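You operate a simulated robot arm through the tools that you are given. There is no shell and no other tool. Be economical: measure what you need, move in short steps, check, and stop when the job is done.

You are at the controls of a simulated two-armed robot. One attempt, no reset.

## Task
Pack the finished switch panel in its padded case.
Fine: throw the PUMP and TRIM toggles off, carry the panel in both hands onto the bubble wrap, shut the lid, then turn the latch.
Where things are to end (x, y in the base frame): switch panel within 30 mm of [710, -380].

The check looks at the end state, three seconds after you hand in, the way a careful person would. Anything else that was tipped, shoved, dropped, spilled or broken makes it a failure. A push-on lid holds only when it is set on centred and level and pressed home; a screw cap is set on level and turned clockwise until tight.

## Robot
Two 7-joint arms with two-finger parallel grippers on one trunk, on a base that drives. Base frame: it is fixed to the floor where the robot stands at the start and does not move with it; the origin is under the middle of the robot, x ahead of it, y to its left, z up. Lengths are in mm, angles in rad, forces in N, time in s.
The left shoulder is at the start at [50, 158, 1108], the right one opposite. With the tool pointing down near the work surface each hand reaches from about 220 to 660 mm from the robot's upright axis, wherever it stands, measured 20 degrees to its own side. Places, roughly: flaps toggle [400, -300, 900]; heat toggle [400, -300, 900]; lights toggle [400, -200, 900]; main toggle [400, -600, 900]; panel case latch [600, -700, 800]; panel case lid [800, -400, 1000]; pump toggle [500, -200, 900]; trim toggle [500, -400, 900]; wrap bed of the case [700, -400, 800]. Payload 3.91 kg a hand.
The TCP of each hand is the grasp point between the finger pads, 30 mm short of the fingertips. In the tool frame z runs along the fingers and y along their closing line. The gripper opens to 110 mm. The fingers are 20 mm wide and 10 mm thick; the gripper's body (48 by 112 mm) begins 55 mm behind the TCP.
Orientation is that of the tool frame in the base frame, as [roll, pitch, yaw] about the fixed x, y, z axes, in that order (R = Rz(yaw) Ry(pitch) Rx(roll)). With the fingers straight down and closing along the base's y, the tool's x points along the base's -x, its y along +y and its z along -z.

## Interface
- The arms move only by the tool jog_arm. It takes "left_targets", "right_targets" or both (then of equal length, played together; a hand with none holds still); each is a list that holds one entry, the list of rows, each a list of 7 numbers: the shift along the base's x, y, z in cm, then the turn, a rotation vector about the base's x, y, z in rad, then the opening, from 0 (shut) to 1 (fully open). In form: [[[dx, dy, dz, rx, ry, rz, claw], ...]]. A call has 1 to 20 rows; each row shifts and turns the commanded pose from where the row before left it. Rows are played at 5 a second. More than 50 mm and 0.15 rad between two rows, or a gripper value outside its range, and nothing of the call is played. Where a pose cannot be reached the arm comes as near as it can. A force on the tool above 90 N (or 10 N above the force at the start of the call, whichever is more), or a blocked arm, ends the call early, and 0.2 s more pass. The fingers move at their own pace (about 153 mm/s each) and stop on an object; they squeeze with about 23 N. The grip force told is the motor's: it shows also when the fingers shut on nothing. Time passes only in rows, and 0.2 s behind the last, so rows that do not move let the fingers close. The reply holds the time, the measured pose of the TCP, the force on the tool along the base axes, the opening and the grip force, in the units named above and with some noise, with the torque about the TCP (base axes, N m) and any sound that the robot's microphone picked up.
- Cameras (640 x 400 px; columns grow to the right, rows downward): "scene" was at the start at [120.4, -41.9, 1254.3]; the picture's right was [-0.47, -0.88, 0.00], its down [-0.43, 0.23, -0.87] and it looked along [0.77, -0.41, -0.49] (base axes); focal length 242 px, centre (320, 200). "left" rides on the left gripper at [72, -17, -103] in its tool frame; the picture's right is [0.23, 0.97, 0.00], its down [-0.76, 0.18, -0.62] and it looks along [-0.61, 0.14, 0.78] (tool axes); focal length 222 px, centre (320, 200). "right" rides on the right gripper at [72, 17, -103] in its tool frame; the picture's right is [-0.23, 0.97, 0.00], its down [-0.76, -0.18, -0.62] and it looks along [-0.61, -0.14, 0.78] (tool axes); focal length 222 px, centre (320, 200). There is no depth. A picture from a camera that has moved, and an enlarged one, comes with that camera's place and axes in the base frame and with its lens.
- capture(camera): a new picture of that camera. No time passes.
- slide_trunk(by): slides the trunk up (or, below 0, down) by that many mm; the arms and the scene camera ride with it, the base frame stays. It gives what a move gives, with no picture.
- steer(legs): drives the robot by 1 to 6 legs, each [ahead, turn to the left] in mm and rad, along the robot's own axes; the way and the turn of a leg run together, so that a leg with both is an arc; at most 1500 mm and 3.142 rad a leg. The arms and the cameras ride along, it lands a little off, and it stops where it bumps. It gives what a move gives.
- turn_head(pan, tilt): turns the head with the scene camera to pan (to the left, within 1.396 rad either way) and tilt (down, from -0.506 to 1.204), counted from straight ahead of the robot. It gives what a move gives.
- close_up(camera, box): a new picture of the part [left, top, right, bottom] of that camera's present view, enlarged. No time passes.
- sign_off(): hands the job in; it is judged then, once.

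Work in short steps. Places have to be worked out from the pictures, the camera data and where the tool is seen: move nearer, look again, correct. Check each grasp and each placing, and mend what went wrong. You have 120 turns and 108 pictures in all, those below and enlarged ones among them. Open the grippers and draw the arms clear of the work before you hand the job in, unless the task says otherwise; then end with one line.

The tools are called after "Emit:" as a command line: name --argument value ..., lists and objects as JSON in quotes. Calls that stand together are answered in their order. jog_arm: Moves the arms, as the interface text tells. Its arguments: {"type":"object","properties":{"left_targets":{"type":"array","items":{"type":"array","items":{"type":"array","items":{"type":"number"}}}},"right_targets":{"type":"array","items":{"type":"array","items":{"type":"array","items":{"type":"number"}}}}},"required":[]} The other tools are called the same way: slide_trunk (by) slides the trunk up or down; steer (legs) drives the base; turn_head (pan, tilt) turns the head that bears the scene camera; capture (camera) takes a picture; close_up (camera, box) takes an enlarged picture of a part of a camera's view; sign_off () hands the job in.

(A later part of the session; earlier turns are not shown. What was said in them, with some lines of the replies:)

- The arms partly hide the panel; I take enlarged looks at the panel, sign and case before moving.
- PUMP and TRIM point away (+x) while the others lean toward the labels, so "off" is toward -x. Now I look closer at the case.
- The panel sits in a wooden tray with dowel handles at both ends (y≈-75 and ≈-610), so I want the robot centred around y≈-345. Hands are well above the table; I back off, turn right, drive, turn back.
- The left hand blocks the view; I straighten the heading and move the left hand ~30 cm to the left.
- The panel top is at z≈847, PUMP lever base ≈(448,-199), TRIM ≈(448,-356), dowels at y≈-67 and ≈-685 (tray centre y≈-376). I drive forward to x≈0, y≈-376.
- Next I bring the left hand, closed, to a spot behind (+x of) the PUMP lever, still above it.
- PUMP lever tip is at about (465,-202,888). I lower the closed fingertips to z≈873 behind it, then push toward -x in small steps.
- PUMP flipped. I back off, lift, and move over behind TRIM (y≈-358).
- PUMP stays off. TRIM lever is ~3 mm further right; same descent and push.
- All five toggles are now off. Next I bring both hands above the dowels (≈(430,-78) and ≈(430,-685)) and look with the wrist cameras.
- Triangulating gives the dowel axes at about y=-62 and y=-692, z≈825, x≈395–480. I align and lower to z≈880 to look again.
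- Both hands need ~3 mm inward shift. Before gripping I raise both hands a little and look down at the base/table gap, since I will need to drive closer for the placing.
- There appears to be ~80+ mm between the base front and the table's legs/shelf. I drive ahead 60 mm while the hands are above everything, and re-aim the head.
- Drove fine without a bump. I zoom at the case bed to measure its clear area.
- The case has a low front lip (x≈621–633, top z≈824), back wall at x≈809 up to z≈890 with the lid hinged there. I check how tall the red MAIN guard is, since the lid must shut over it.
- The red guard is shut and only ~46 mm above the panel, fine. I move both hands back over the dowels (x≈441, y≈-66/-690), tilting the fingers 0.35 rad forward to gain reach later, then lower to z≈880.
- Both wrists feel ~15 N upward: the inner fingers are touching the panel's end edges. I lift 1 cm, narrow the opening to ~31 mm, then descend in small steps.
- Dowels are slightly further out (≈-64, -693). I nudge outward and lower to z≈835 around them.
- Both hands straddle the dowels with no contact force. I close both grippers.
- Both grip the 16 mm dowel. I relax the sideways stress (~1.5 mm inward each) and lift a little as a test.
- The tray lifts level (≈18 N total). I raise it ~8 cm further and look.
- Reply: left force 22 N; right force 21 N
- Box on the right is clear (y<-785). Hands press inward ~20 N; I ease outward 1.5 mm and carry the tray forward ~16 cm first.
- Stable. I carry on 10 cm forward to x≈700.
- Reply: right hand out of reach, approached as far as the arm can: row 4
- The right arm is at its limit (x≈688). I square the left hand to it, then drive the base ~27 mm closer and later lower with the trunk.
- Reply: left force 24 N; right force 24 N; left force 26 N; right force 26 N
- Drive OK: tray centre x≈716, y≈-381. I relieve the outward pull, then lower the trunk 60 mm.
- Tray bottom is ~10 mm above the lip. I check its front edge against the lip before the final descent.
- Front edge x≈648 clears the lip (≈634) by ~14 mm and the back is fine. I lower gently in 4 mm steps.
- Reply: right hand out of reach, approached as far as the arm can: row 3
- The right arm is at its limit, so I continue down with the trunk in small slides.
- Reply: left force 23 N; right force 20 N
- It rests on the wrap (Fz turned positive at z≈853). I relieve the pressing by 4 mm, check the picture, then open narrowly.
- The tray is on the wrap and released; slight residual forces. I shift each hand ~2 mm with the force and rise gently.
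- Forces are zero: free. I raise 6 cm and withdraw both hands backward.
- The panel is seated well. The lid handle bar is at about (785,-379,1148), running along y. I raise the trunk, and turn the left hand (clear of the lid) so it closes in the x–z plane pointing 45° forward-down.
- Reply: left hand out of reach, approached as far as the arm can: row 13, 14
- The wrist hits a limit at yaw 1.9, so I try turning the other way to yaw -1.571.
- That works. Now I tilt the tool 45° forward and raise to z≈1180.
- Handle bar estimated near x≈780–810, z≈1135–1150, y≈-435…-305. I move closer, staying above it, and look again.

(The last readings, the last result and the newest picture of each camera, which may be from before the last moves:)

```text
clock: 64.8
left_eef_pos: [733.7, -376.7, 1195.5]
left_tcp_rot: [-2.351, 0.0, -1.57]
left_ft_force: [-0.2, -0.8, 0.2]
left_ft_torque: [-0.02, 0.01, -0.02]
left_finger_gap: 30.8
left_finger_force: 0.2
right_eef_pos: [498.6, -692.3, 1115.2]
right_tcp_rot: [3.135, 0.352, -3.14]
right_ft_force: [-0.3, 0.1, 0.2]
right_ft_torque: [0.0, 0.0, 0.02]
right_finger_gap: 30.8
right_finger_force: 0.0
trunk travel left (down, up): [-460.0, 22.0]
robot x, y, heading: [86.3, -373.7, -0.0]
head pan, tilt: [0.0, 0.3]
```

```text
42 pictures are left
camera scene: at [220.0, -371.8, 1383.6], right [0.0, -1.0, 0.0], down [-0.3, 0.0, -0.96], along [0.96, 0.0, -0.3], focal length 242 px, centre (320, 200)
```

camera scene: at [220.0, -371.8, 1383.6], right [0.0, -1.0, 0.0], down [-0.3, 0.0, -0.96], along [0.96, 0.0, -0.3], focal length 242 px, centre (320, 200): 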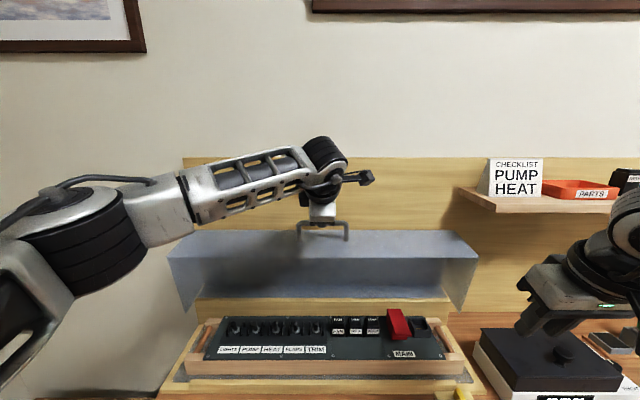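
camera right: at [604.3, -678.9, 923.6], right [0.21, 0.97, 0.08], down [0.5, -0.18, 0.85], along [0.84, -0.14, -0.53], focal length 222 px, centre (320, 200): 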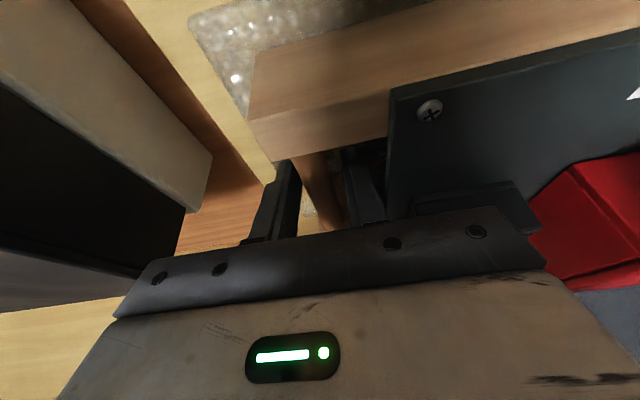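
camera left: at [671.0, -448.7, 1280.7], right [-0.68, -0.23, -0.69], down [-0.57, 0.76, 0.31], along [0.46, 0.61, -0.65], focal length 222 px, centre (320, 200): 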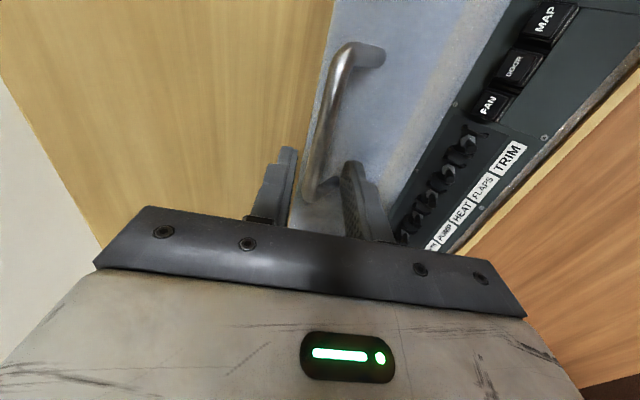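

Triangulation from several views puts the bar at (778,-379,1151), exactly along the tool axis 44 mm ahead. I advance 40 mm along it and look.

Emit:
jog_arm --left_targets '[[[0.7, 0, -0.7, 0, 0, 0, 0.28], [0.7, 0, -0.7, 0, 0, 0, 0.28], [0.7, 0, -0.7, 0, 0, 0, 0.28], [0.7, 0, -0.7, 0, 0, 0, 0.28], [0, 0, 0, 0, 0, 0, 0.28]]]'

Emit:
close_up --camera "left" --box '[200, 40, 440, 190]'

Emit:
close_up --camera "scene" --box '[240, 160, 400, 260]'

```text
clock: 66.0
left_eef_pos: [758.5, -375.2, 1167.3]
left_tcp_rot: [-2.35, 0.002, -1.57]
left_ft_force: [0.0, -0.3, -0.5]
left_ft_torque: [-0.01, 0.03, 0.02]
left_finger_gap: 30.9
left_finger_force: 0.1
right_eef_pos: [497.2, -692.0, 1115.6]
right_tcp_rot: [3.136, 0.353, -3.14]
right_ft_force: [0.2, 0.0, 0.2]
right_ft_torque: [0.02, 0.02, -0.02]
right_finger_gap: 30.9
right_finger_force: 0.1
trunk travel left (down, up): [-460.0, 22.0]
robot x, y, heading: [85.7, -371.9, 0.002]
head pan, tilt: [0.0, 0.3]
```

```text
2.67 times, centred on (320, 115) of left
camera zoom: at [696.6, -448.2, 1252.0], right [-0.68, -0.23, -0.69], down [-0.57, 0.76, 0.31], along [0.46, 0.61, -0.65], focal length 592 px, centre (320, 427)
```

zoom: 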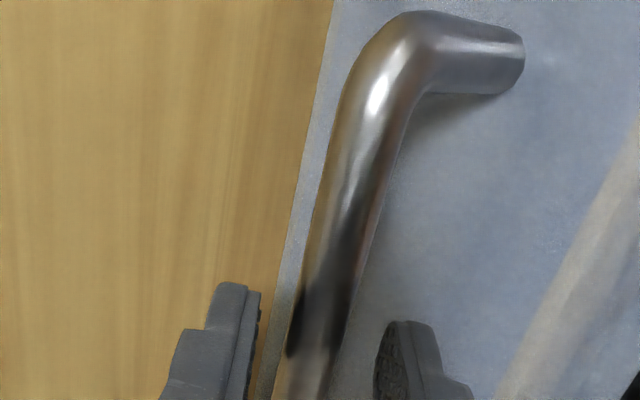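

```text
4.00 times, centred on (320, 210) of scene
camera zoom: at [219.9, -371.7, 1383.7], right [0.0, -1.0, 0.0], down [-0.3, 0.0, -0.96], along [0.96, 0.0, -0.3], focal length 970 px, centre (320, 160)
```

zoom: 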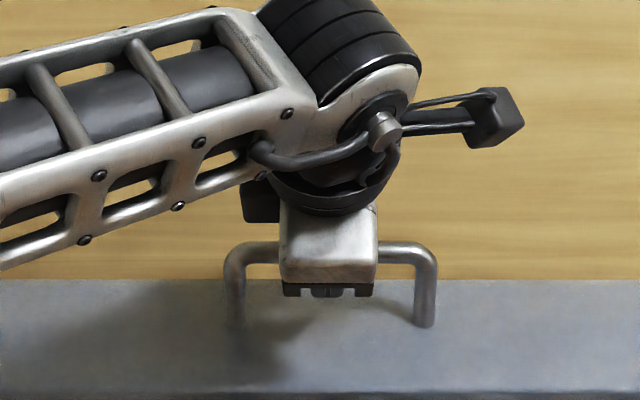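

The bar lies between the fingers, slightly toward the upper one. I shift ~3 mm and advance ~14 mm more, then close.

Emit:
jog_arm --left_targets '[[[0.7, -0.1, -0.3, 0, 0, 0, 0.28], [0.6, 0, -0.6, 0, 0, 0, 0.28], [0, 0, 0, 0, 0, 0, 0.28]]]'

Emit:
close_up --camera "left" --box '[200, 40, 440, 190]'

Emit:
jog_arm --left_targets '[[[0, 0, 0, 0, 0, 0, 0], [0, 0, 0, 0, 0, 0, 0], [0, 0, 0, 0, 0, 0, 0]]]'

Emit:
close_up --camera "left" --box '[200, 40, 440, 190]'

```text
clock: 66.8
left_eef_pos: [772.4, -375.2, 1156.9]
left_tcp_rot: [-2.351, 0.0, -1.568]
left_ft_force: [0.8, 1.3, 0.6]
left_ft_torque: [-0.01, -0.03, 0.0]
left_finger_gap: 30.8
left_finger_force: 0.0
right_eef_pos: [498.1, -691.1, 1115.7]
right_tcp_rot: [3.136, 0.353, -3.14]
right_ft_force: [0.4, -1.0, -0.7]
right_ft_torque: [0.0, 0.04, 0.01]
right_finger_gap: 31.0
right_finger_force: 0.2
trunk travel left (down, up): [-460.0, 22.0]
robot x, y, heading: [84.6, -372.7, 0.001]
head pan, tilt: [0.0, 0.3]
```

```text
2.67 times, centred on (320, 115) of left
camera zoom: at [709.6, -448.4, 1242.4], right [-0.68, -0.23, -0.69], down [-0.57, 0.76, 0.31], along [0.46, 0.61, -0.65], focal length 592 px, centre (320, 427)
```

zoom: 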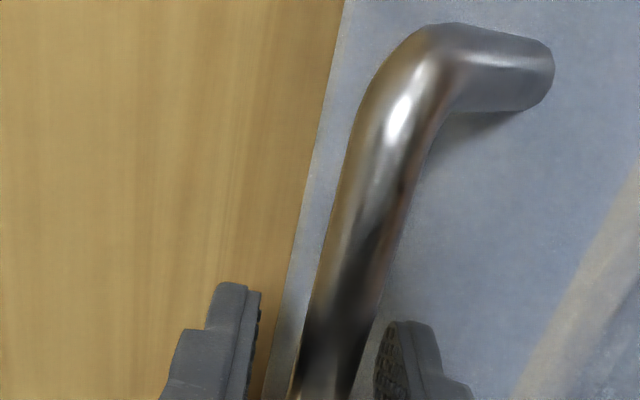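

```text
clock: 67.6
left_eef_pos: [771.6, -375.9, 1158.1]
left_tcp_rot: [-2.351, 0.0, -1.568]
left_ft_force: [-0.5, 1.3, -2.1]
left_ft_torque: [0.03, -0.01, -0.14]
left_finger_gap: 13.5
left_finger_force: 44.7
right_eef_pos: [498.0, -691.6, 1116.0]
right_tcp_rot: [3.135, 0.353, -3.139]
right_ft_force: [-0.5, 1.0, 0.2]
right_ft_torque: [0.01, -0.01, -0.02]
right_finger_gap: 30.7
right_finger_force: 0.1
trunk travel left (down, up): [-460.0, 22.0]
robot x, y, heading: [91.0, -371.3, -0.0]
head pan, tilt: [0.0, 0.3]
```

```text
2.67 times, centred on (320, 115) of left
camera zoom: at [709.8, -448.5, 1242.0], right [-0.68, -0.23, -0.69], down [-0.57, 0.76, 0.31], along [0.46, 0.61, -0.65], focal length 592 px, centre (320, 427)
```

zoom: 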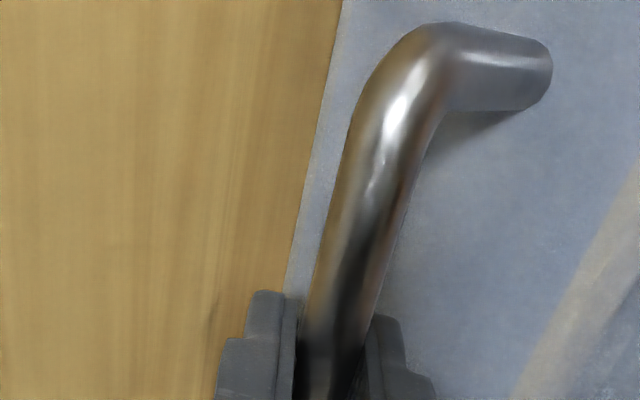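

The bar is held (gap 13.5 mm). I begin the closing arc about the hinge (≈x 815, z 890), first ~11°, and read the forces.

Emit:
jog_arm --left_targets '[[[-0.9, 0, -0.15, 0, 0, 0, 0], [-0.9, 0, -0.18, 0, 0, 0, 0], [-0.9, 0, -0.22, 0, 0, 0, 0], [-0.9, 0, -0.24, 0, 0, 0, 0], [-0.85, 0, -0.27, 0, 0, 0, 0], [-0.8, 0, -0.27, 0, 0, 0, 0], [0, 0, 0, 0, 0, 0, 0]]]'

Emit:
capture --camera "scene"

```text
clock: 69.2
left_eef_pos: [719.3, -376.4, 1144.9]
left_tcp_rot: [-2.35, 0.0, -1.568]
left_ft_force: [1.2, -3.2, 0.2]
left_ft_torque: [-0.01, -0.12, -0.05]
left_finger_gap: 13.4
left_finger_force: 45.7
right_eef_pos: [497.8, -692.0, 1116.5]
right_tcp_rot: [3.134, 0.353, 3.141]
right_ft_force: [-1.0, -0.8, 0.4]
right_ft_torque: [0.02, -0.01, -0.04]
right_finger_gap: 30.9
right_finger_force: 0.1
trunk travel left (down, up): [-460.0, 22.0]
robot x, y, heading: [89.1, -370.6, 0.003]
head pan, tilt: [0.0, 0.3]
```

```text
37 pictures are left
camera scene: at [220.0, -372.2, 1383.7], right [0.0, -1.0, 0.0], down [-0.3, 0.0, -0.96], along [0.96, 0.0, -0.3], focal length 242 px, centre (320, 200)
```

scene: 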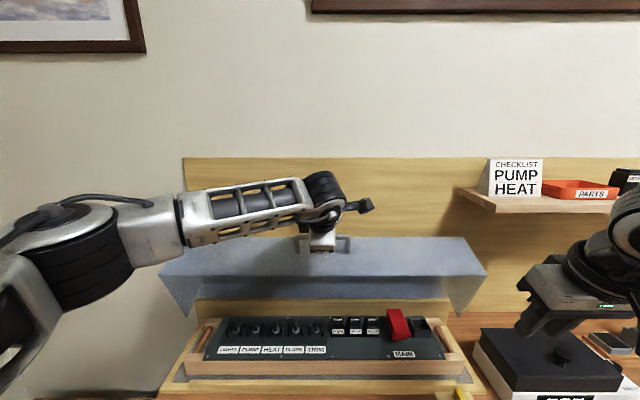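

Forces stay tiny; the lid follows. I continue the arc 20°→40°.

Emit:
jog_arm --left_targets '[[[-1.08, 0, -0.42, 0, 0, 0, 0], [-1.06, 0, -0.47, 0, 0, 0, 0], [-1.04, 0, -0.52, 0, 0, 0, 0], [-1.02, 0, -0.55, 0, 0, 0, 0], [-0.99, 0, -0.61, 0, 0, 0, 0], [-0.97, 0, -0.64, 0, 0, 0, 0], [-0.93, 0, -0.69, 0, 0, 0, 0], [-0.91, 0, -0.72, 0, 0, 0, 0], [0, 0, 0, 0, 0, 0, 0]]]'

Emit:
capture --camera "scene"

Emit:
close_up --camera "left" --box '[200, 40, 440, 190]'

```text
clock: 71.2
left_eef_pos: [638.6, -374.7, 1098.0]
left_tcp_rot: [-2.352, -0.002, -1.569]
left_ft_force: [-2.8, 3.6, 3.7]
left_ft_torque: [-0.11, -0.1, -0.24]
left_finger_gap: 13.0
left_finger_force: 45.0
right_eef_pos: [496.8, -692.0, 1115.4]
right_tcp_rot: [3.135, 0.352, -3.139]
right_ft_force: [-0.5, 0.2, -0.7]
right_ft_torque: [0.0, -0.01, 0.01]
right_finger_gap: 30.6
right_finger_force: 0.0
trunk travel left (down, up): [-460.0, 22.0]
robot x, y, heading: [89.1, -374.8, 0.004]
head pan, tilt: [0.0, 0.3]
```

```text
36 pictures are left
camera scene: at [219.3, -371.1, 1383.7], right [0.0, -1.0, 0.0], down [-0.3, 0.0, -0.96], along [0.96, 0.0, -0.3], focal length 242 px, centre (320, 200)
```

scene: 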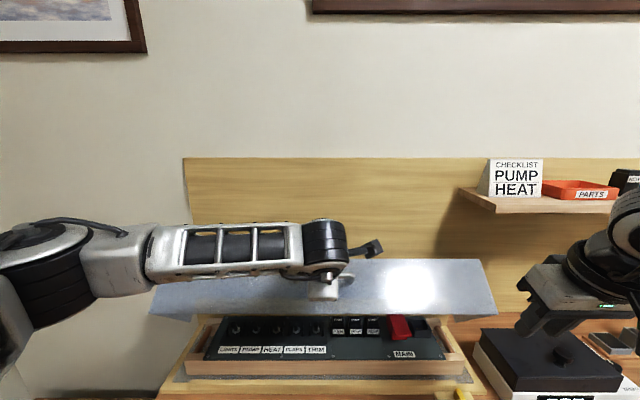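

```text
2.67 times, centred on (320, 115) of left
camera zoom: at [577.5, -448.4, 1183.2], right [-0.68, -0.23, -0.69], down [-0.57, 0.76, 0.31], along [0.46, 0.61, -0.65], focal length 592 px, centre (320, 427)
```

zoom: 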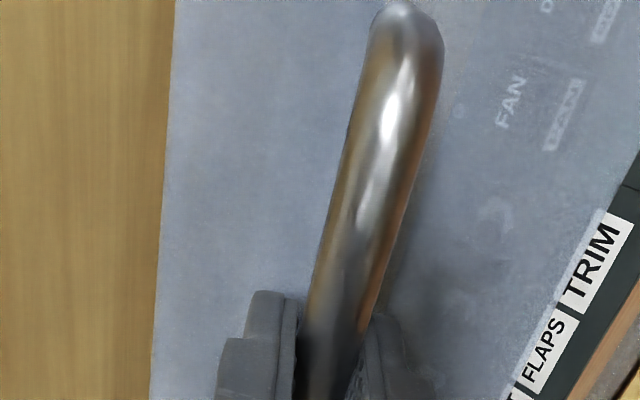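

Lid follows smoothly, clear of the switches. I continue 40°→60°.

Emit:
jog_arm --left_targets '[[[-0.87, 0, -0.77, 0, 0, 0, 0], [-0.84, 0, -0.8, 0, 0, 0, 0], [-0.8, 0, -0.84, 0, 0, 0, 0], [-0.77, 0, -0.87, 0, 0, 0, 0], [-0.72, 0, -0.91, 0, 0, 0, 0], [-0.69, 0, -0.93, 0, 0, 0, 0], [-0.64, 0, -0.97, 0, 0, 0, 0], [-0.61, 0, -0.99, 0, 0, 0, 0], [0, 0, 0, 0, 0, 0, 0]]]'

Emit:
turn_head --pan 0.0 --tilt 0.65

Emit:
capture --camera "scene"

```text
clock: 73.2
left_eef_pos: [581.4, -375.2, 1027.2]
left_tcp_rot: [-2.351, -0.001, -1.569]
left_ft_force: [6.3, -5.8, -3.7]
left_ft_torque: [-0.66, -0.18, -0.76]
left_finger_gap: 13.5
left_finger_force: 45.1
right_eef_pos: [499.4, -691.6, 1115.6]
right_tcp_rot: [3.136, 0.352, -3.14]
right_ft_force: [-0.9, 0.9, 0.3]
right_ft_torque: [-0.01, 0.02, 0.02]
right_finger_gap: 30.6
right_finger_force: 0.0
trunk travel left (down, up): [-460.0, 22.0]
robot x, y, heading: [86.1, -373.2, 0.001]
head pan, tilt: [0.0, 0.3]
```

```text
clock: 74.0
left_eef_pos: [580.5, -375.9, 1026.3]
left_tcp_rot: [-2.353, -0.001, -1.572]
left_ft_force: [4.6, -5.6, -6.5]
left_ft_torque: [-0.68, 0.02, -0.7]
left_finger_gap: 13.5
left_finger_force: 44.9
right_eef_pos: [499.2, -692.5, 1115.0]
right_tcp_rot: [3.135, 0.35, -3.141]
right_ft_force: [0.0, -0.1, -0.3]
right_ft_torque: [0.02, -0.01, -0.02]
right_finger_gap: 30.6
right_finger_force: 0.0
trunk travel left (down, up): [-460.0, 22.0]
robot x, y, heading: [87.6, -370.4, -0.001]
head pan, tilt: [0.0, 0.649]
```

```text
34 pictures are left
camera scene: at [214.6, -372.4, 1351.8], right [0.0, -1.0, 0.0], down [-0.6, 0.0, -0.8], along [0.8, 0.0, -0.6], focal length 242 px, centre (320, 200)
```

scene: 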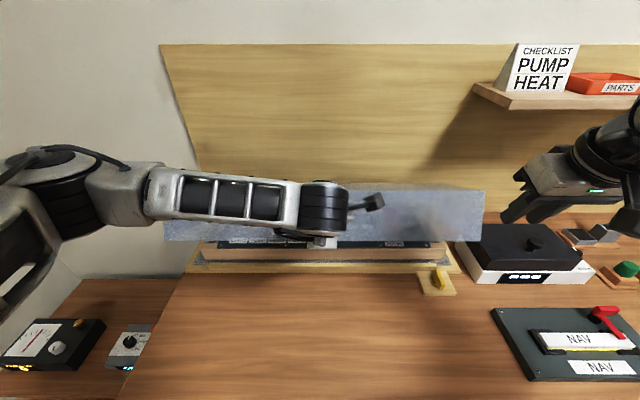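

Slight inward tension only. I continue to ~75° with a tiny radius relief.

Emit:
jog_arm --left_targets '[[[-0.45, 0, -1.06, 0, 0, 0, 0], [-0.5, 0, -1.04, 0, 0, 0, 0], [-0.45, 0, -1.06, 0, 0, 0, 0], [-0.4, 0, -1.08, 0, 0, 0, 0], [-0.36, 0, -1.1, 0, 0, 0, 0], [-0.31, 0, -1.12, 0, 0, 0, 0], [0, 0, 0, 0, 0, 0, 0]]]'

Emit:
capture --camera "scene"

Emit:
capture --camera "left"

```text
clock: 75.6
left_eef_pos: [555.4, -375.6, 961.5]
left_tcp_rot: [-2.348, 0.001, -1.565]
left_ft_force: [3.3, 6.4, -1.3]
left_ft_torque: [0.35, -0.24, 0.19]
left_finger_gap: 13.6
left_finger_force: 45.0
right_eef_pos: [497.8, -691.5, 1115.9]
right_tcp_rot: [3.137, 0.351, -3.139]
right_ft_force: [0.7, -0.3, -0.7]
right_ft_torque: [0.02, 0.0, 0.01]
right_finger_gap: 30.8
right_finger_force: 0.1
trunk travel left (down, up): [-460.0, 22.0]
robot x, y, heading: [88.6, -372.7, -0.0]
head pan, tilt: [0.0, 0.649]
```

```text
33 pictures are left
camera scene: at [213.8, -371.0, 1351.8], right [0.0, -1.0, 0.0], down [-0.6, 0.0, -0.8], along [0.8, 0.0, -0.6], focal length 242 px, centre (320, 200)
```

scene: 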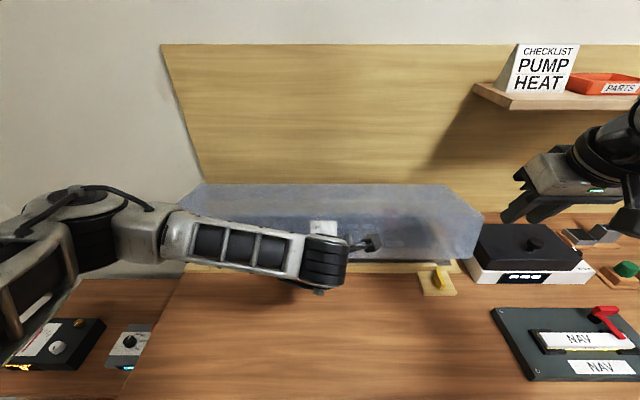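

```text
32 pictures are left
camera left: at [494.0, -448.7, 1046.4], right [-0.68, -0.23, -0.69], down [-0.57, 0.76, 0.31], along [0.45, 0.61, -0.65], focal length 222 px, centre (320, 200)
```

left: 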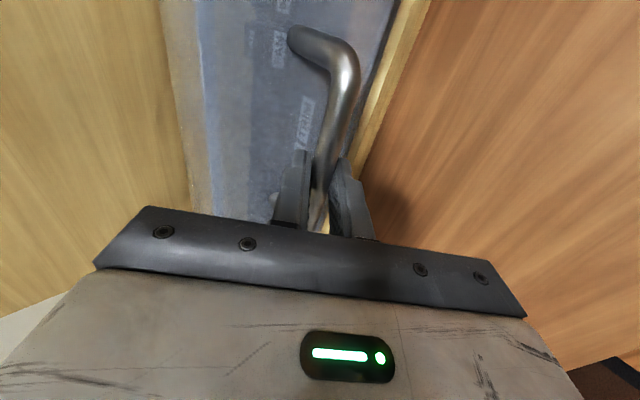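

Nearly closed, forces small. Next 8° in small steps.

Emit:
jog_arm --left_targets '[[[-0.22, 0, -0.9, 0, 0, 0, 0], [-0.18, 0, -0.9, 0, 0, 0, 0], [-0.15, 0, -0.92, 0, 0, 0, 0], [-0.12, 0, -0.92, 0, 0, 0, 0], [0, 0, 0, 0, 0, 0, 0]]]'

Emit:
close_up --camera "scene" --box '[360, 170, 520, 310]'

```text
clock: 76.8
left_eef_pos: [549.7, -376.2, 926.9]
left_tcp_rot: [-2.347, -0.003, -1.568]
left_ft_force: [23.2, 2.0, -1.3]
left_ft_torque: [0.05, -0.22, -0.09]
left_finger_gap: 13.7
left_finger_force: 44.6
right_eef_pos: [499.8, -692.5, 1115.3]
right_tcp_rot: [3.136, 0.346, 3.141]
right_ft_force: [-0.2, 0.0, -0.8]
right_ft_torque: [-0.02, 0.0, -0.04]
right_finger_gap: 30.5
right_finger_force: 0.0
trunk travel left (down, up): [-460.0, 22.0]
robot x, y, heading: [83.7, -372.5, 0.003]
head pan, tilt: [0.0, 0.649]
```

```text
2.86 times, centred on (440, 240) of scene
camera zoom: at [216.2, -371.7, 1351.6], right [0.0, -1.0, 0.0], down [-0.61, 0.0, -0.8], along [0.8, 0.0, -0.61], focal length 693 px, centre (-23, 86)
```

zoom: 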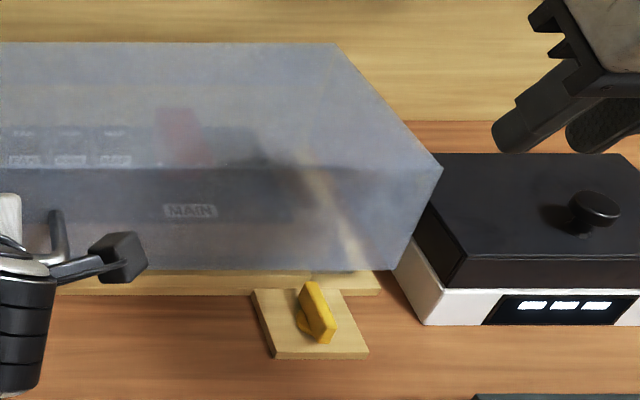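

The lid is almost down (translucent, panel visible inside). x-tension 23 N means my radius is slightly long; I give way +x and go down gently.

Emit:
jog_arm --left_targets '[[[0.2, 0, -0.4, 0, 0, 0, 0], [0.05, 0, -0.5, 0, 0, 0, 0], [0, 0, 0, 0, 0, 0, 0]]]'

Emit:
jog_arm --left_targets '[[[0.05, 0, -0.4, 0, 0, 0, 0], [0.05, 0, -0.4, 0, 0, 0, 0], [0, 0, 0, 0, 0, 0, 0]]]'

Emit:
close_up --camera "scene" --box '[360, 170, 520, 310]'

```text
clock: 77.6
left_eef_pos: [550.0, -375.4, 917.2]
left_tcp_rot: [-2.355, -0.002, -1.569]
left_ft_force: [7.0, 7.4, -1.8]
left_ft_torque: [-0.17, -0.05, -0.26]
left_finger_gap: 13.4
left_finger_force: 44.9
right_eef_pos: [499.0, -691.0, 1114.9]
right_tcp_rot: [3.136, 0.35, -3.139]
right_ft_force: [0.0, -0.1, 0.4]
right_ft_torque: [0.0, -0.01, 0.01]
right_finger_gap: 30.6
right_finger_force: 0.1
trunk travel left (down, up): [-460.0, 22.0]
robot x, y, heading: [88.0, -373.2, 0.003]
head pan, tilt: [0.0, 0.649]
```

```text
clock: 78.4
left_eef_pos: [549.6, -376.3, 909.1]
left_tcp_rot: [-2.355, 0.0, -1.571]
left_ft_force: [-11.0, 6.9, -0.7]
left_ft_torque: [0.67, 0.15, 0.58]
left_finger_gap: 13.4
left_finger_force: 45.3
right_eef_pos: [497.6, -691.4, 1116.2]
right_tcp_rot: [3.136, 0.354, -3.14]
right_ft_force: [-0.1, -1.0, -0.5]
right_ft_torque: [0.0, 0.0, 0.01]
right_finger_gap: 30.6
right_finger_force: 0.1
trunk travel left (down, up): [-460.0, 22.0]
robot x, y, heading: [85.4, -377.5, 0.002]
head pan, tilt: [0.0, 0.649]
```

```text
2.86 times, centred on (440, 240) of scene
camera zoom: at [212.2, -371.1, 1352.0], right [0.0, -1.0, 0.0], down [-0.6, 0.0, -0.8], along [0.8, 0.0, -0.6], focal length 693 px, centre (-23, 86)
```

zoom: 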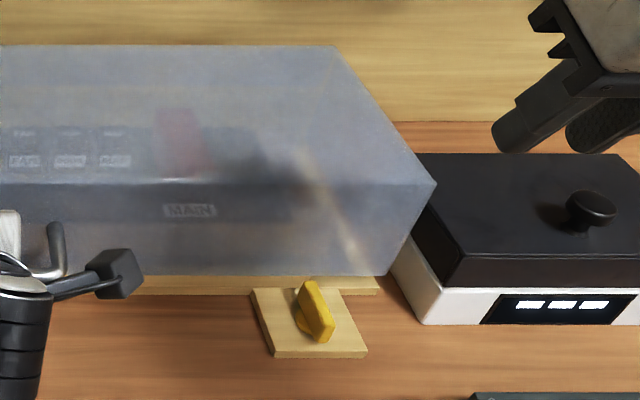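

No vertical resistance yet; I continue down 4 mm at a time until it bottoms out.

Emit:
jog_arm --left_targets '[[[-0.1, 0, -0.4, 0, 0, 0, 0], [0, 0, -0.4, 0, 0, 0, 0], [0, 0, 0, 0, 0, 0, 0]]]'

Emit:
jog_arm --left_targets '[[[0.03, 0, -0.4, 0, 0, 0, 0], [0.03, 0, -0.4, 0, 0, 0, 0], [0, 0, 0, 0, 0, 0, 0]]]'

Emit:
close_up --camera "scene" --box '[360, 170, 520, 310]'

```text
clock: 79.2
left_eef_pos: [551.1, -376.7, 907.4]
left_tcp_rot: [-2.339, -0.006, -1.571]
left_ft_force: [-12.7, 9.8, 30.1]
left_ft_torque: [0.12, -0.19, -0.15]
left_finger_gap: 13.6
left_finger_force: 44.6
right_eef_pos: [494.6, -690.8, 1117.4]
right_tcp_rot: [3.136, 0.357, -3.141]
right_ft_force: [-0.1, 0.3, 0.1]
right_ft_torque: [0.05, 0.03, -0.02]
right_finger_gap: 30.6
right_finger_force: 0.1
trunk travel left (down, up): [-460.0, 22.0]
robot x, y, heading: [85.7, -375.8, 0.004]
head pan, tilt: [0.0, 0.649]
```

```text
clock: 80.0
left_eef_pos: [554.0, -377.4, 902.8]
left_tcp_rot: [-2.327, -0.009, -1.57]
left_ft_force: [-4.2, 1.6, 47.1]
left_ft_torque: [0.53, -0.2, -0.27]
left_finger_gap: 13.9
left_finger_force: 44.6
right_eef_pos: [494.6, -691.8, 1118.6]
right_tcp_rot: [3.136, 0.355, -3.14]
right_ft_force: [-0.1, -0.2, -0.3]
right_ft_torque: [0.03, 0.02, -0.01]
right_finger_gap: 30.7
right_finger_force: 0.1
trunk travel left (down, up): [-460.0, 22.0]
robot x, y, heading: [86.6, -377.2, 0.005]
head pan, tilt: [0.0, 0.649]
```

```text
2.86 times, centred on (440, 240) of scene
camera zoom: at [209.0, -371.7, 1352.6], right [0.0, -1.0, 0.0], down [-0.6, 0.0, -0.8], along [0.8, 0.0, -0.6], focal length 693 px, centre (-23, 86)
```

zoom: 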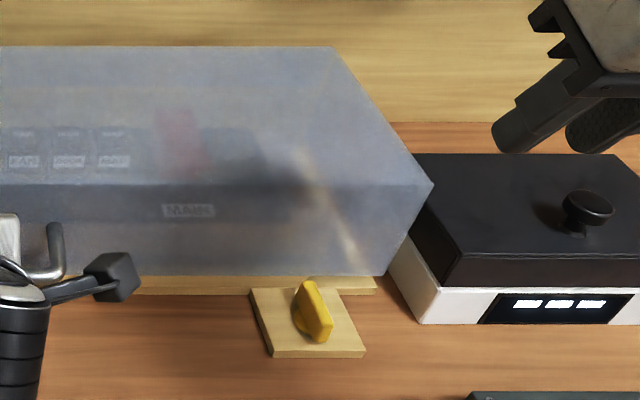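

It bottomed (30–47 N) with the rim at the lip level. I relax, open, and back off along the tool axis.

Emit:
jog_arm --left_targets '[[[0, 0, 0.5, 0, 0, 0, 0], [0, 0, 0.4, 0, 0, 0, 0], [0, 0, 0, 0, 0, 0, 0.28], [0, 0, 0, 0, 0, 0, 0.28], [-0.7, 0, 0.7, 0, 0, 0, 0.28], [-1.4, 0, 1.4, 0, 0, 0, 0.28], [-2, 0, 2, 0, 0, 0, 0.28], [-2, 0, 2, 0, 0, 0, 0.28], [0, 0, 0, 0, 0, 0, 0.28]]]'

Emit:
capture --camera "scene"

Emit:
capture --camera "left"

```text
clock: 82.0
left_eef_pos: [491.4, -373.4, 965.1]
left_tcp_rot: [-2.349, 0.0, -1.569]
left_ft_force: [-0.4, -0.4, -0.3]
left_ft_torque: [-0.01, 0.0, -0.03]
left_finger_gap: 30.8
left_finger_force: 0.1
right_eef_pos: [497.2, -691.7, 1114.9]
right_tcp_rot: [3.137, 0.353, -3.14]
right_ft_force: [-0.7, 0.0, 0.0]
right_ft_torque: [0.01, 0.05, 0.0]
right_finger_gap: 30.8
right_finger_force: 0.1
trunk travel left (down, up): [-460.0, 22.0]
robot x, y, heading: [84.9, -374.4, 0.0]
head pan, tilt: [0.0, 0.649]
```

```text
28 pictures are left
camera scene: at [213.5, -371.7, 1351.9], right [0.0, -1.0, 0.0], down [-0.6, 0.0, -0.8], along [0.8, 0.0, -0.6], focal length 242 px, centre (320, 200)
```

scene: 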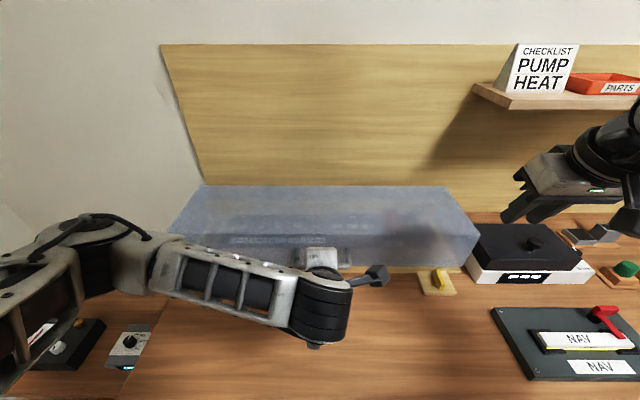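

```text
27 pictures are left
camera left: at [428.8, -446.6, 1049.8], right [-0.68, -0.23, -0.69], down [-0.57, 0.76, 0.31], along [0.46, 0.61, -0.65], focal length 222 px, centre (320, 200)
```

left: 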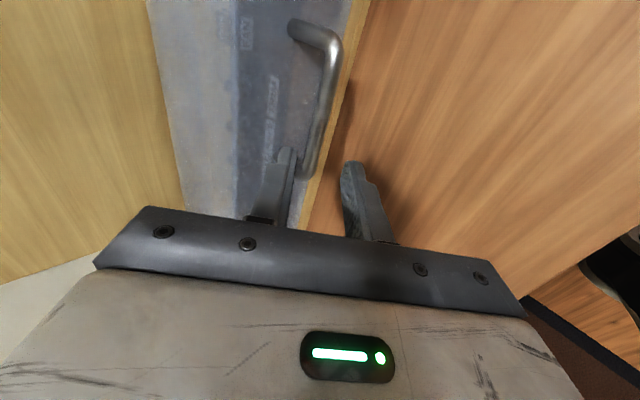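

Lid is shut. Now I withdraw the left hand to the left, and bring the right hand over the latch for a look, lowering the trunk 100 mm.

Emit:
jog_arm --left_targets '[[[-3, 2, 2, 0, 0, 0, 0.28], [-3, 3, 2, 0, 0, 0, 0.28], [-3, 3, 2, 0, 0, 0, 0.28], [-1, 4, 1, 0, 0, 0, 0.28], [0, 4, 0, 0, 0, 0, 0.28], [0, 4, 0, 0, 0, 0, 0.28], [0, 4, 0, 0, 0, 0, 0.28]]]' --right_targets '[[[0.5, 0.5, 0, 0, 0.117, 0, 0.28], [0.5, 0.5, 0, 0, 0.117, 0, 0.28], [0.5, 0.5, 0, 0, 0.117, 0, 0.28], [0.5, 0.5, 0, 0, 0, 0, 0.28], [0, 0.5, 0, 0, 0, 0, 0.28], [0, 0.5, 0, 0, 0, 0, 0.28], [0, 0.5, 0, 0, 0, 0, 0.28]]]'

Emit:
slide_trunk --by -100

Emit:
capture --camera "right"

Emit:
close_up --camera "scene" --box '[380, 220, 500, 320]'

```text
clock: 83.6
left_eef_pos: [469.2, -187.6, 1002.9]
left_tcp_rot: [-2.35, -0.003, -1.571]
left_ft_force: [0.3, 0.5, -0.6]
left_ft_torque: [0.02, 0.01, 0.01]
left_finger_gap: 30.9
left_finger_force: 0.0
left hand out of reach, approached as far as the arm can: row 3, 4, 5, 6, 7
right_eef_pos: [517.8, -658.3, 1116.1]
right_tcp_rot: [3.135, 0.001, -3.141]
right_ft_force: [-0.2, 0.3, 0.4]
right_ft_torque: [0.03, 0.0, 0.01]
right_finger_gap: 30.6
right_finger_force: 0.1
trunk travel left (down, up): [-460.0, 22.0]
robot x, y, heading: [86.6, -374.5, 0.005]
head pan, tilt: [0.0, 0.649]
```

```text
clock: 85.0
left_eef_pos: [471.8, -188.7, 902.0]
left_tcp_rot: [-2.35, 0.001, -1.57]
left_ft_force: [-0.1, 0.0, 0.6]
left_ft_torque: [-0.05, 0.01, -0.01]
left_finger_gap: 30.8
left_finger_force: 0.1
right_eef_pos: [518.0, -659.2, 1016.7]
right_tcp_rot: [3.134, 0.003, 3.141]
right_ft_force: [-0.2, 0.7, 0.3]
right_ft_torque: [0.0, 0.01, 0.0]
right_finger_gap: 31.1
right_finger_force: 0.1
trunk travel left (down, up): [-360.0, 122.0]
robot x, y, heading: [85.5, -374.0, -0.005]
head pan, tilt: [0.0, 0.649]
```

```text
26 pictures are left
camera right: at [446.4, -642.8, 1118.4], right [0.23, 0.97, 0.01], down [0.76, -0.18, 0.62], along [0.61, -0.14, -0.78], focal length 222 px, centre (320, 200)
```

right: 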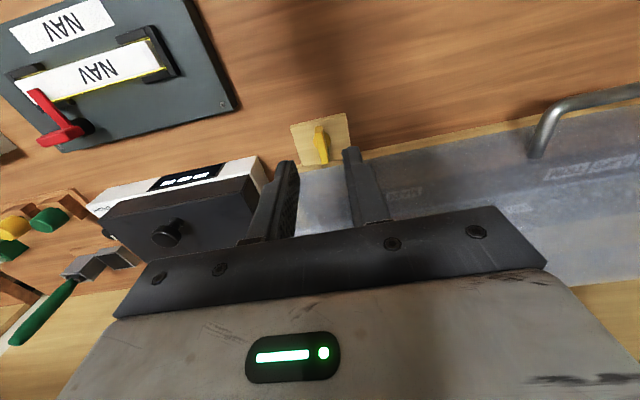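

```text
4.00 times, centred on (440, 270) of scene
camera zoom: at [213.3, -371.8, 1251.9], right [0.0, -1.0, 0.0], down [-0.6, 0.0, -0.8], along [0.8, 0.0, -0.6], focal length 970 px, centre (-160, -80)
```

zoom: 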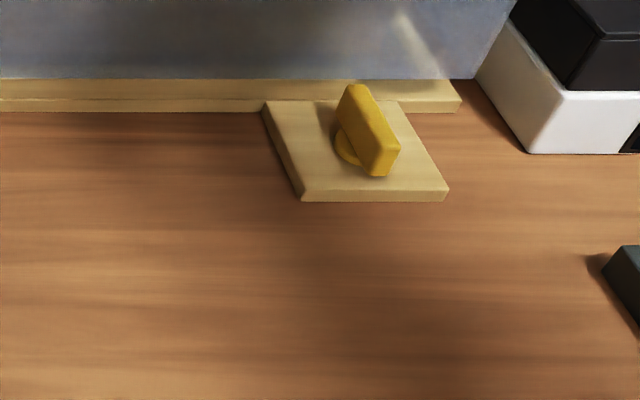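

The latch is a wing knob centred ≈(577,-667), along x (553–601), top z≈840, on a block. Gripping and twisting would hit the lid, so I'll push its front end sideways with closed fingertips (clockwise from above: front end toward +y). I position beside it first, above.

Emit:
jog_arm --right_targets '[[[2, -1.8, -1, 0, 0, 0, 0], [1.8, -1.7, -2, 0, 0, 0, 0], [0, 0, -3, 0, 0, 0, 0], [0, 0, -3, 0, 0, 0, 0], [0, 0, -2, 0, 0, 0, 0], [0, 0, 0, 0, 0, 0, 0]]]'

Emit:
capture --camera "right"

Emit:
close_up --camera "scene" --box '[380, 220, 500, 320]'

```text
clock: 86.4
left_eef_pos: [471.2, -189.7, 901.1]
left_tcp_rot: [-2.353, 0.0, -1.568]
left_ft_force: [-0.8, 0.4, -0.5]
left_ft_torque: [-0.01, -0.03, -0.01]
left_finger_gap: 30.9
left_finger_force: 0.0
right_eef_pos: [554.6, -694.2, 905.8]
right_tcp_rot: [3.136, 0.0, -3.14]
right_ft_force: [-0.3, -0.2, 0.3]
right_ft_torque: [0.0, -0.03, 0.0]
right_finger_gap: 0.2
right_finger_force: 23.3
trunk travel left (down, up): [-360.0, 122.0]
robot x, y, heading: [86.1, -371.0, 0.005]
head pan, tilt: [0.0, 0.649]
```

```text
24 pictures are left
camera right: at [483.1, -678.2, 1008.4], right [0.23, 0.97, 0.01], down [0.76, -0.18, 0.62], along [0.61, -0.14, -0.78], focal length 222 px, centre (320, 200)
```

right: 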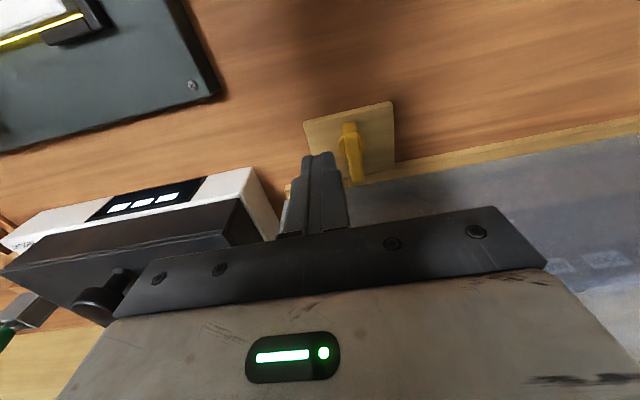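

```text
4.00 times, centred on (440, 270) of scene
camera zoom: at [213.4, -371.8, 1251.9], right [0.0, -1.0, 0.0], down [-0.6, 0.0, -0.8], along [0.8, 0.0, -0.6], focal length 970 px, centre (-160, -80)
```

zoom: 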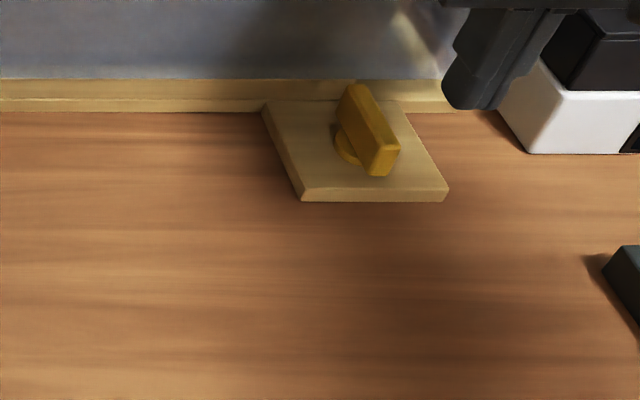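

Knob confirmed at about x 548–598, y≈-670. I descend beside its front end, then push +y in small steps.

Emit:
jog_arm --right_targets '[[[0, 0, -2, 0, 0, 0, 0], [0, 0, -2, 0, 0, 0, 0], [0, 0, -1.3, 0, 0, 0, 0], [0, 0, 0, 0, 0, 0, 0]]]'

Emit:
jog_arm --right_targets '[[[0, 0.5, 0, 0, 0, 0, 0], [0, 0.5, 0, 0, 0, 0, 0], [0, 0.4, 0, 0, 0, 0, 0], [0, 0.3, 0, 0, 0, 0, 0], [0, 0, 0, 0, 0, 0, 0]]]'

Emit:
close_up --camera "scene" --box '[380, 220, 500, 320]'

```text
clock: 87.4
left_eef_pos: [471.1, -189.4, 900.8]
left_tcp_rot: [-2.352, 0.0, -1.569]
left_ft_force: [0.5, 0.3, 0.3]
left_ft_torque: [0.01, -0.03, 0.0]
left_finger_gap: 30.6
left_finger_force: 0.0
right_eef_pos: [556.0, -693.9, 851.0]
right_tcp_rot: [3.136, 0.002, -3.139]
right_ft_force: [0.0, -0.8, 0.9]
right_ft_torque: [0.0, 0.0, 0.03]
right_finger_gap: 0.1
right_finger_force: 23.3
trunk travel left (down, up): [-360.0, 122.0]
robot x, y, heading: [84.1, -375.7, -0.002]
head pan, tilt: [0.0, 0.649]
```

```text
clock: 88.6
left_eef_pos: [470.9, -188.7, 901.1]
left_tcp_rot: [-2.349, 0.0, -1.569]
left_ft_force: [-0.2, 0.3, 0.2]
left_ft_torque: [-0.04, -0.03, 0.02]
left_finger_gap: 31.1
left_finger_force: 0.1
right_eef_pos: [555.5, -675.0, 851.5]
right_tcp_rot: [3.135, 0.0, -3.14]
right_ft_force: [-6.4, 0.0, -0.9]
right_ft_torque: [-0.05, 0.21, 0.02]
right_finger_gap: 0.0
right_finger_force: 22.9
trunk travel left (down, up): [-360.0, 122.0]
robot x, y, heading: [85.7, -377.0, -0.004]
head pan, tilt: [0.0, 0.649]
```

```text
4.00 times, centred on (440, 270) of scene
camera zoom: at [213.0, -371.9, 1251.9], right [0.0, -1.0, 0.0], down [-0.6, 0.0, -0.8], along [0.8, 0.0, -0.6], focal length 970 px, centre (-160, -80)
```

zoom: 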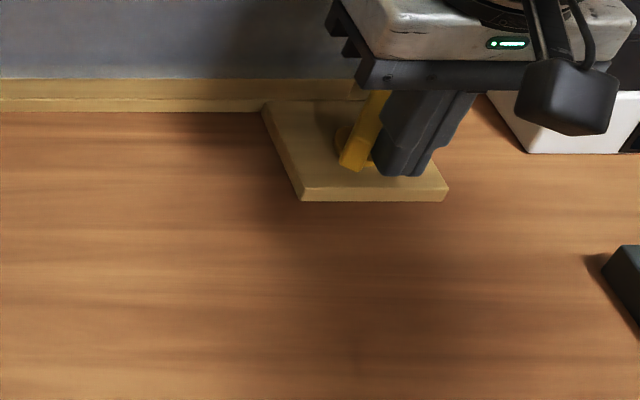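

The latch turns clockwise easily. I continue the push along the arc to bring the wing fully crosswise.

Emit:
jog_arm --right_targets '[[[-0.1, 0.5, 0, 0, 0, 0, 0], [0, 0.6, 0, 0, 0, 0, 0], [0, 0.6, 0, 0, 0, 0, 0], [0.2, 0.5, 0, 0, 0, 0, 0], [0.2, 0.3, 0, 0, 0, 0, 0], [0.3, 0, 0, 0, 0, 0, 0], [0, 0, 0, 0, 0, 0, 0]]]'

Emit:
close_up --camera "scene" --box '[380, 220, 500, 320]'

Emit:
capture --camera "right"

```text
clock: 90.2
left_eef_pos: [469.7, -188.5, 902.8]
left_tcp_rot: [-2.35, 0.0, -1.568]
left_ft_force: [0.3, -0.5, 0.4]
left_ft_torque: [0.0, 0.01, -0.02]
left_finger_gap: 30.7
left_finger_force: 0.1
right_eef_pos: [560.4, -651.5, 851.6]
right_tcp_rot: [3.134, 0.001, -3.14]
right_ft_force: [-8.2, 1.1, 1.7]
right_ft_torque: [0.08, 0.08, -0.04]
right_finger_gap: 0.0
right_finger_force: 22.9
trunk travel left (down, up): [-360.0, 122.0]
robot x, y, heading: [86.0, -370.1, -0.001]
head pan, tilt: [0.0, 0.649]
```

```text
4.00 times, centred on (440, 270) of scene
camera zoom: at [212.5, -371.6, 1252.0], right [0.0, -1.0, 0.0], down [-0.6, 0.0, -0.8], along [0.8, 0.0, -0.6], focal length 970 px, centre (-160, -80)
```

zoom: 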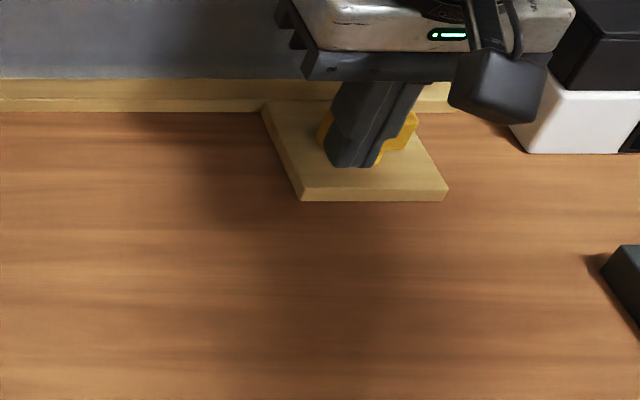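

```text
20 pictures are left
camera right: at [489.2, -635.8, 955.2], right [0.23, 0.97, 0.01], down [0.76, -0.18, 0.62], along [0.61, -0.14, -0.78], focal length 222 px, centre (320, 200)
```

right: 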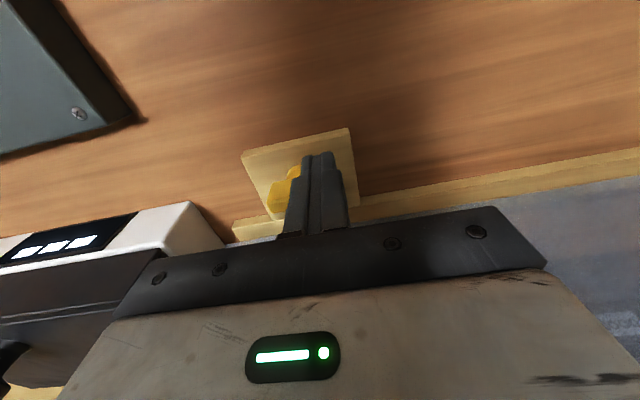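

Almost crosswise. I push a few mm more in +x to the end of its travel, then back off and look.

Emit:
jog_arm --right_targets '[[[0.3, 0, 0, 0, 0, 0, 0], [0.3, 0, 0, 0, 0, 0, 0], [0.2, 0, 0, 0, 0, 0, 0], [0, 0, 0, 0, 0, 0, 0]]]'

Emit:
jog_arm --right_targets '[[[-2, 0, 0, 0, 0, 0, 0], [-3, 0, 1, 0, 0, 0, 0], [-3, 0, 3, 0, 0, 0, 0], [-3, 0, 3, 0, 0, 0, 0]]]'

Emit:
close_up --camera "scene" --box '[380, 220, 500, 320]'

```text
clock: 91.2
left_eef_pos: [467.7, -189.1, 904.1]
left_tcp_rot: [-2.346, 0.0, -1.568]
left_ft_force: [0.1, -0.2, 1.1]
left_ft_torque: [-0.05, 0.02, -0.01]
left_finger_gap: 30.7
left_finger_force: 0.1
right_eef_pos: [560.7, -651.6, 852.2]
right_tcp_rot: [3.139, -0.014, -3.141]
right_ft_force: [-44.2, -1.1, 9.9]
right_ft_torque: [0.46, 0.35, -0.1]
right_finger_gap: 0.0
right_finger_force: 22.7
trunk travel left (down, up): [-360.0, 122.0]
robot x, y, heading: [84.4, -378.3, 0.002]
head pan, tilt: [0.0, 0.649]
```

```text
clock: 92.2
left_eef_pos: [470.4, -187.9, 902.4]
left_tcp_rot: [-2.351, 0.0, -1.571]
left_ft_force: [-0.3, 0.3, 0.2]
left_ft_torque: [-0.01, -0.01, -0.04]
left_finger_gap: 30.9
left_finger_force: 0.0
right_eef_pos: [460.5, -650.6, 923.3]
right_tcp_rot: [3.135, 0.002, 3.141]
right_ft_force: [0.0, 0.0, 0.1]
right_ft_torque: [-0.01, 0.0, -0.01]
right_finger_gap: 0.0
right_finger_force: 23.0
trunk travel left (down, up): [-360.0, 122.0]
robot x, y, heading: [86.6, -375.9, 0.003]
head pan, tilt: [0.0, 0.649]
```

```text
4.00 times, centred on (440, 270) of scene
camera zoom: at [213.0, -371.8, 1251.9], right [0.0, -1.0, 0.0], down [-0.6, 0.0, -0.8], along [0.8, 0.0, -0.6], focal length 970 px, centre (-160, -80)
```

zoom: 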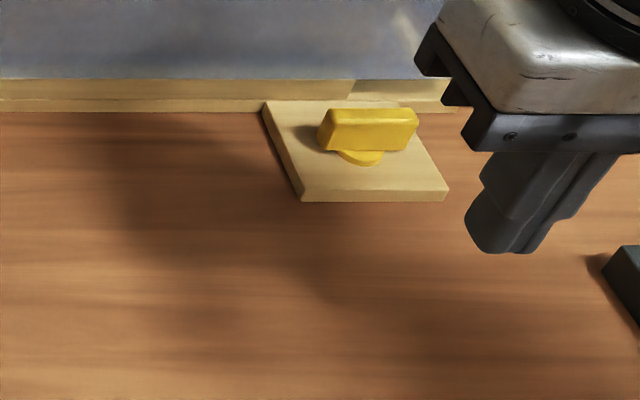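

The wing is now crosswise at a firm stop. I open both grippers and back the robot away, then inspect.

Emit:
jog_arm --left_targets '[[[0, 0, 2, 0, 0, 0, 0.8], [0, 0, 2, 0, 0, 0, 1], [0, 0, 0, 0, 0, 0, 1]]]' --right_targets '[[[-1, 0, 3, 0, 0, 0, 0.8], [-1, 0, 3, 0, 0, 0, 1], [0, 0, 0, 0, 0, 0, 1]]]'

Emit:
steer --legs '[[-250, 0]]'

Emit:
turn_head --pan 0.0 --tilt 0.45

Emit:
capture --camera "scene"

Emit:
close_up --camera "scene" --box '[220, 150, 460, 300]'

```text
clock: 93.0
left_eef_pos: [483.7, -190.7, 939.2]
left_tcp_rot: [-2.353, 0.001, -1.569]
left_ft_force: [0.0, -0.2, 0.7]
left_ft_torque: [0.0, -0.02, -0.01]
left_finger_gap: 109.8
left_finger_force: 0.0
left hand out of reach, approached as far as the arm can: row 1, 2
right_eef_pos: [441.6, -650.3, 981.0]
right_tcp_rot: [3.136, 0.001, -3.14]
right_ft_force: [0.0, 0.3, -0.1]
right_ft_torque: [0.01, 0.01, 0.0]
right_finger_gap: 110.1
right_finger_force: 0.0
trunk travel left (down, up): [-360.0, 122.0]
robot x, y, heading: [85.1, -376.2, 0.001]
head pan, tilt: [0.0, 0.649]
```

```text
clock: 94.8
left_eef_pos: [239.2, -190.8, 939.4]
left_tcp_rot: [-2.352, 0.0, -1.567]
left_ft_force: [0.2, 0.2, 0.3]
left_ft_torque: [0.0, 0.02, 0.01]
left_finger_gap: 109.9
left_finger_force: 0.1
right_eef_pos: [197.3, -650.3, 980.6]
right_tcp_rot: [3.135, 0.002, -3.139]
right_ft_force: [-0.4, 0.8, 0.5]
right_ft_torque: [0.03, -0.01, -0.02]
right_finger_gap: 109.8
right_finger_force: 0.0
trunk travel left (down, up): [-360.0, 122.0]
robot x, y, heading: [-157.6, -372.3, 0.003]
head pan, tilt: [0.0, 0.649]
```

```text
clock: 95.5
left_eef_pos: [239.5, -191.3, 940.4]
left_tcp_rot: [-2.348, -0.001, -1.565]
left_ft_force: [-0.1, -0.2, 0.0]
left_ft_torque: [0.01, 0.03, 0.02]
left_finger_gap: 110.0
left_finger_force: 0.0
right_eef_pos: [198.1, -650.5, 982.0]
right_tcp_rot: [3.135, 0.001, -3.139]
right_ft_force: [-0.7, -0.1, 0.0]
right_ft_torque: [0.0, -0.01, -0.02]
right_finger_gap: 110.0
right_finger_force: 0.0
trunk travel left (down, up): [-360.0, 122.0]
robot x, y, heading: [-156.6, -372.3, 0.002]
head pan, tilt: [0.0, 0.45]
```

```text
18 pictures are left
camera scene: at [-24.0, -372.4, 1269.7], right [0.0, -1.0, 0.0], down [-0.44, 0.0, -0.9], along [0.9, 0.0, -0.44], focal length 242 px, centre (320, 200)
```

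scene: 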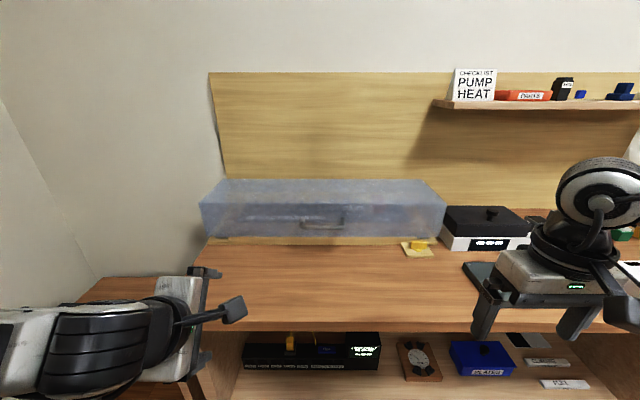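

```text
2.67 times, centred on (340, 225) of scene
camera zoom: at [-24.0, -372.4, 1269.7], right [0.0, -1.0, 0.0], down [-0.44, 0.0, -0.9], along [0.9, 0.0, -0.44], focal length 647 px, centre (267, 133)
```

zoom: 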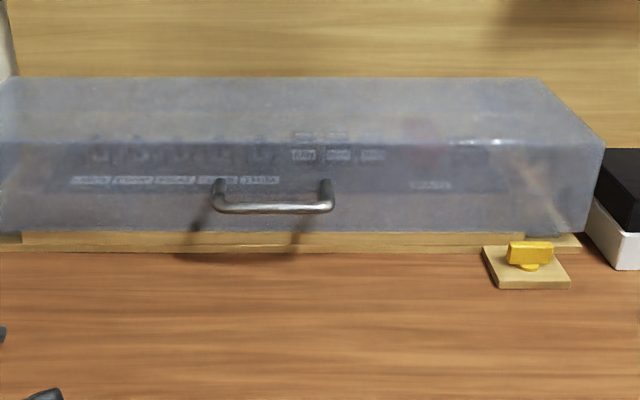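

Lid is level and down, the latch crosswise, right side undisturbed. One last look at the left-hand side table hidden by the arm.

Emit:
turn_head --pan 0.7 --tilt 0.6

Emit:
capture --camera "scene"

```text
clock: 96.5
left_eef_pos: [240.4, -191.0, 939.5]
left_tcp_rot: [-2.351, 0.002, -1.567]
left_ft_force: [0.1, 0.3, -0.4]
left_ft_torque: [0.01, -0.03, 0.02]
left_finger_gap: 109.9
left_finger_force: 0.0
right_eef_pos: [197.8, -650.7, 982.1]
right_tcp_rot: [3.135, 0.001, -3.138]
right_ft_force: [-0.7, -0.3, 0.0]
right_ft_torque: [-0.03, 0.01, 0.01]
right_finger_gap: 109.9
right_finger_force: 0.0
trunk travel left (down, up): [-360.0, 122.0]
robot x, y, heading: [-155.5, -374.0, 0.004]
head pan, tilt: [0.7, 0.6]
```

```text
16 pictures are left
camera scene: at [-48.5, -315.6, 1256.2], right [0.65, -0.76, 0.0], down [-0.43, -0.37, -0.83], along [0.63, 0.53, -0.56], focal length 242 px, centre (320, 200)
```

scene: 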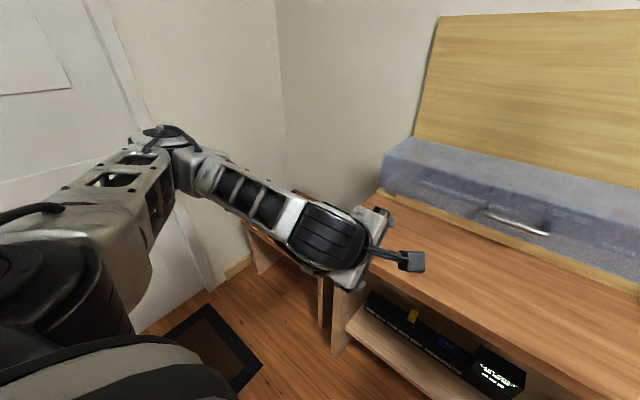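

The lid is shut and both arms are clear and open, so I hand in.

Emit:
sign_off

```text
The job is handed in.
```

I threw the PUMP and TRIM toggles off, carried the panel in both hands onto the bubble wrap at about [712, -381], shut the lid, and turned the latch a quarter turn clockwise to its stop. I did not get a clear last look at the instruments on the side table to the left, because the left arm was in the way.
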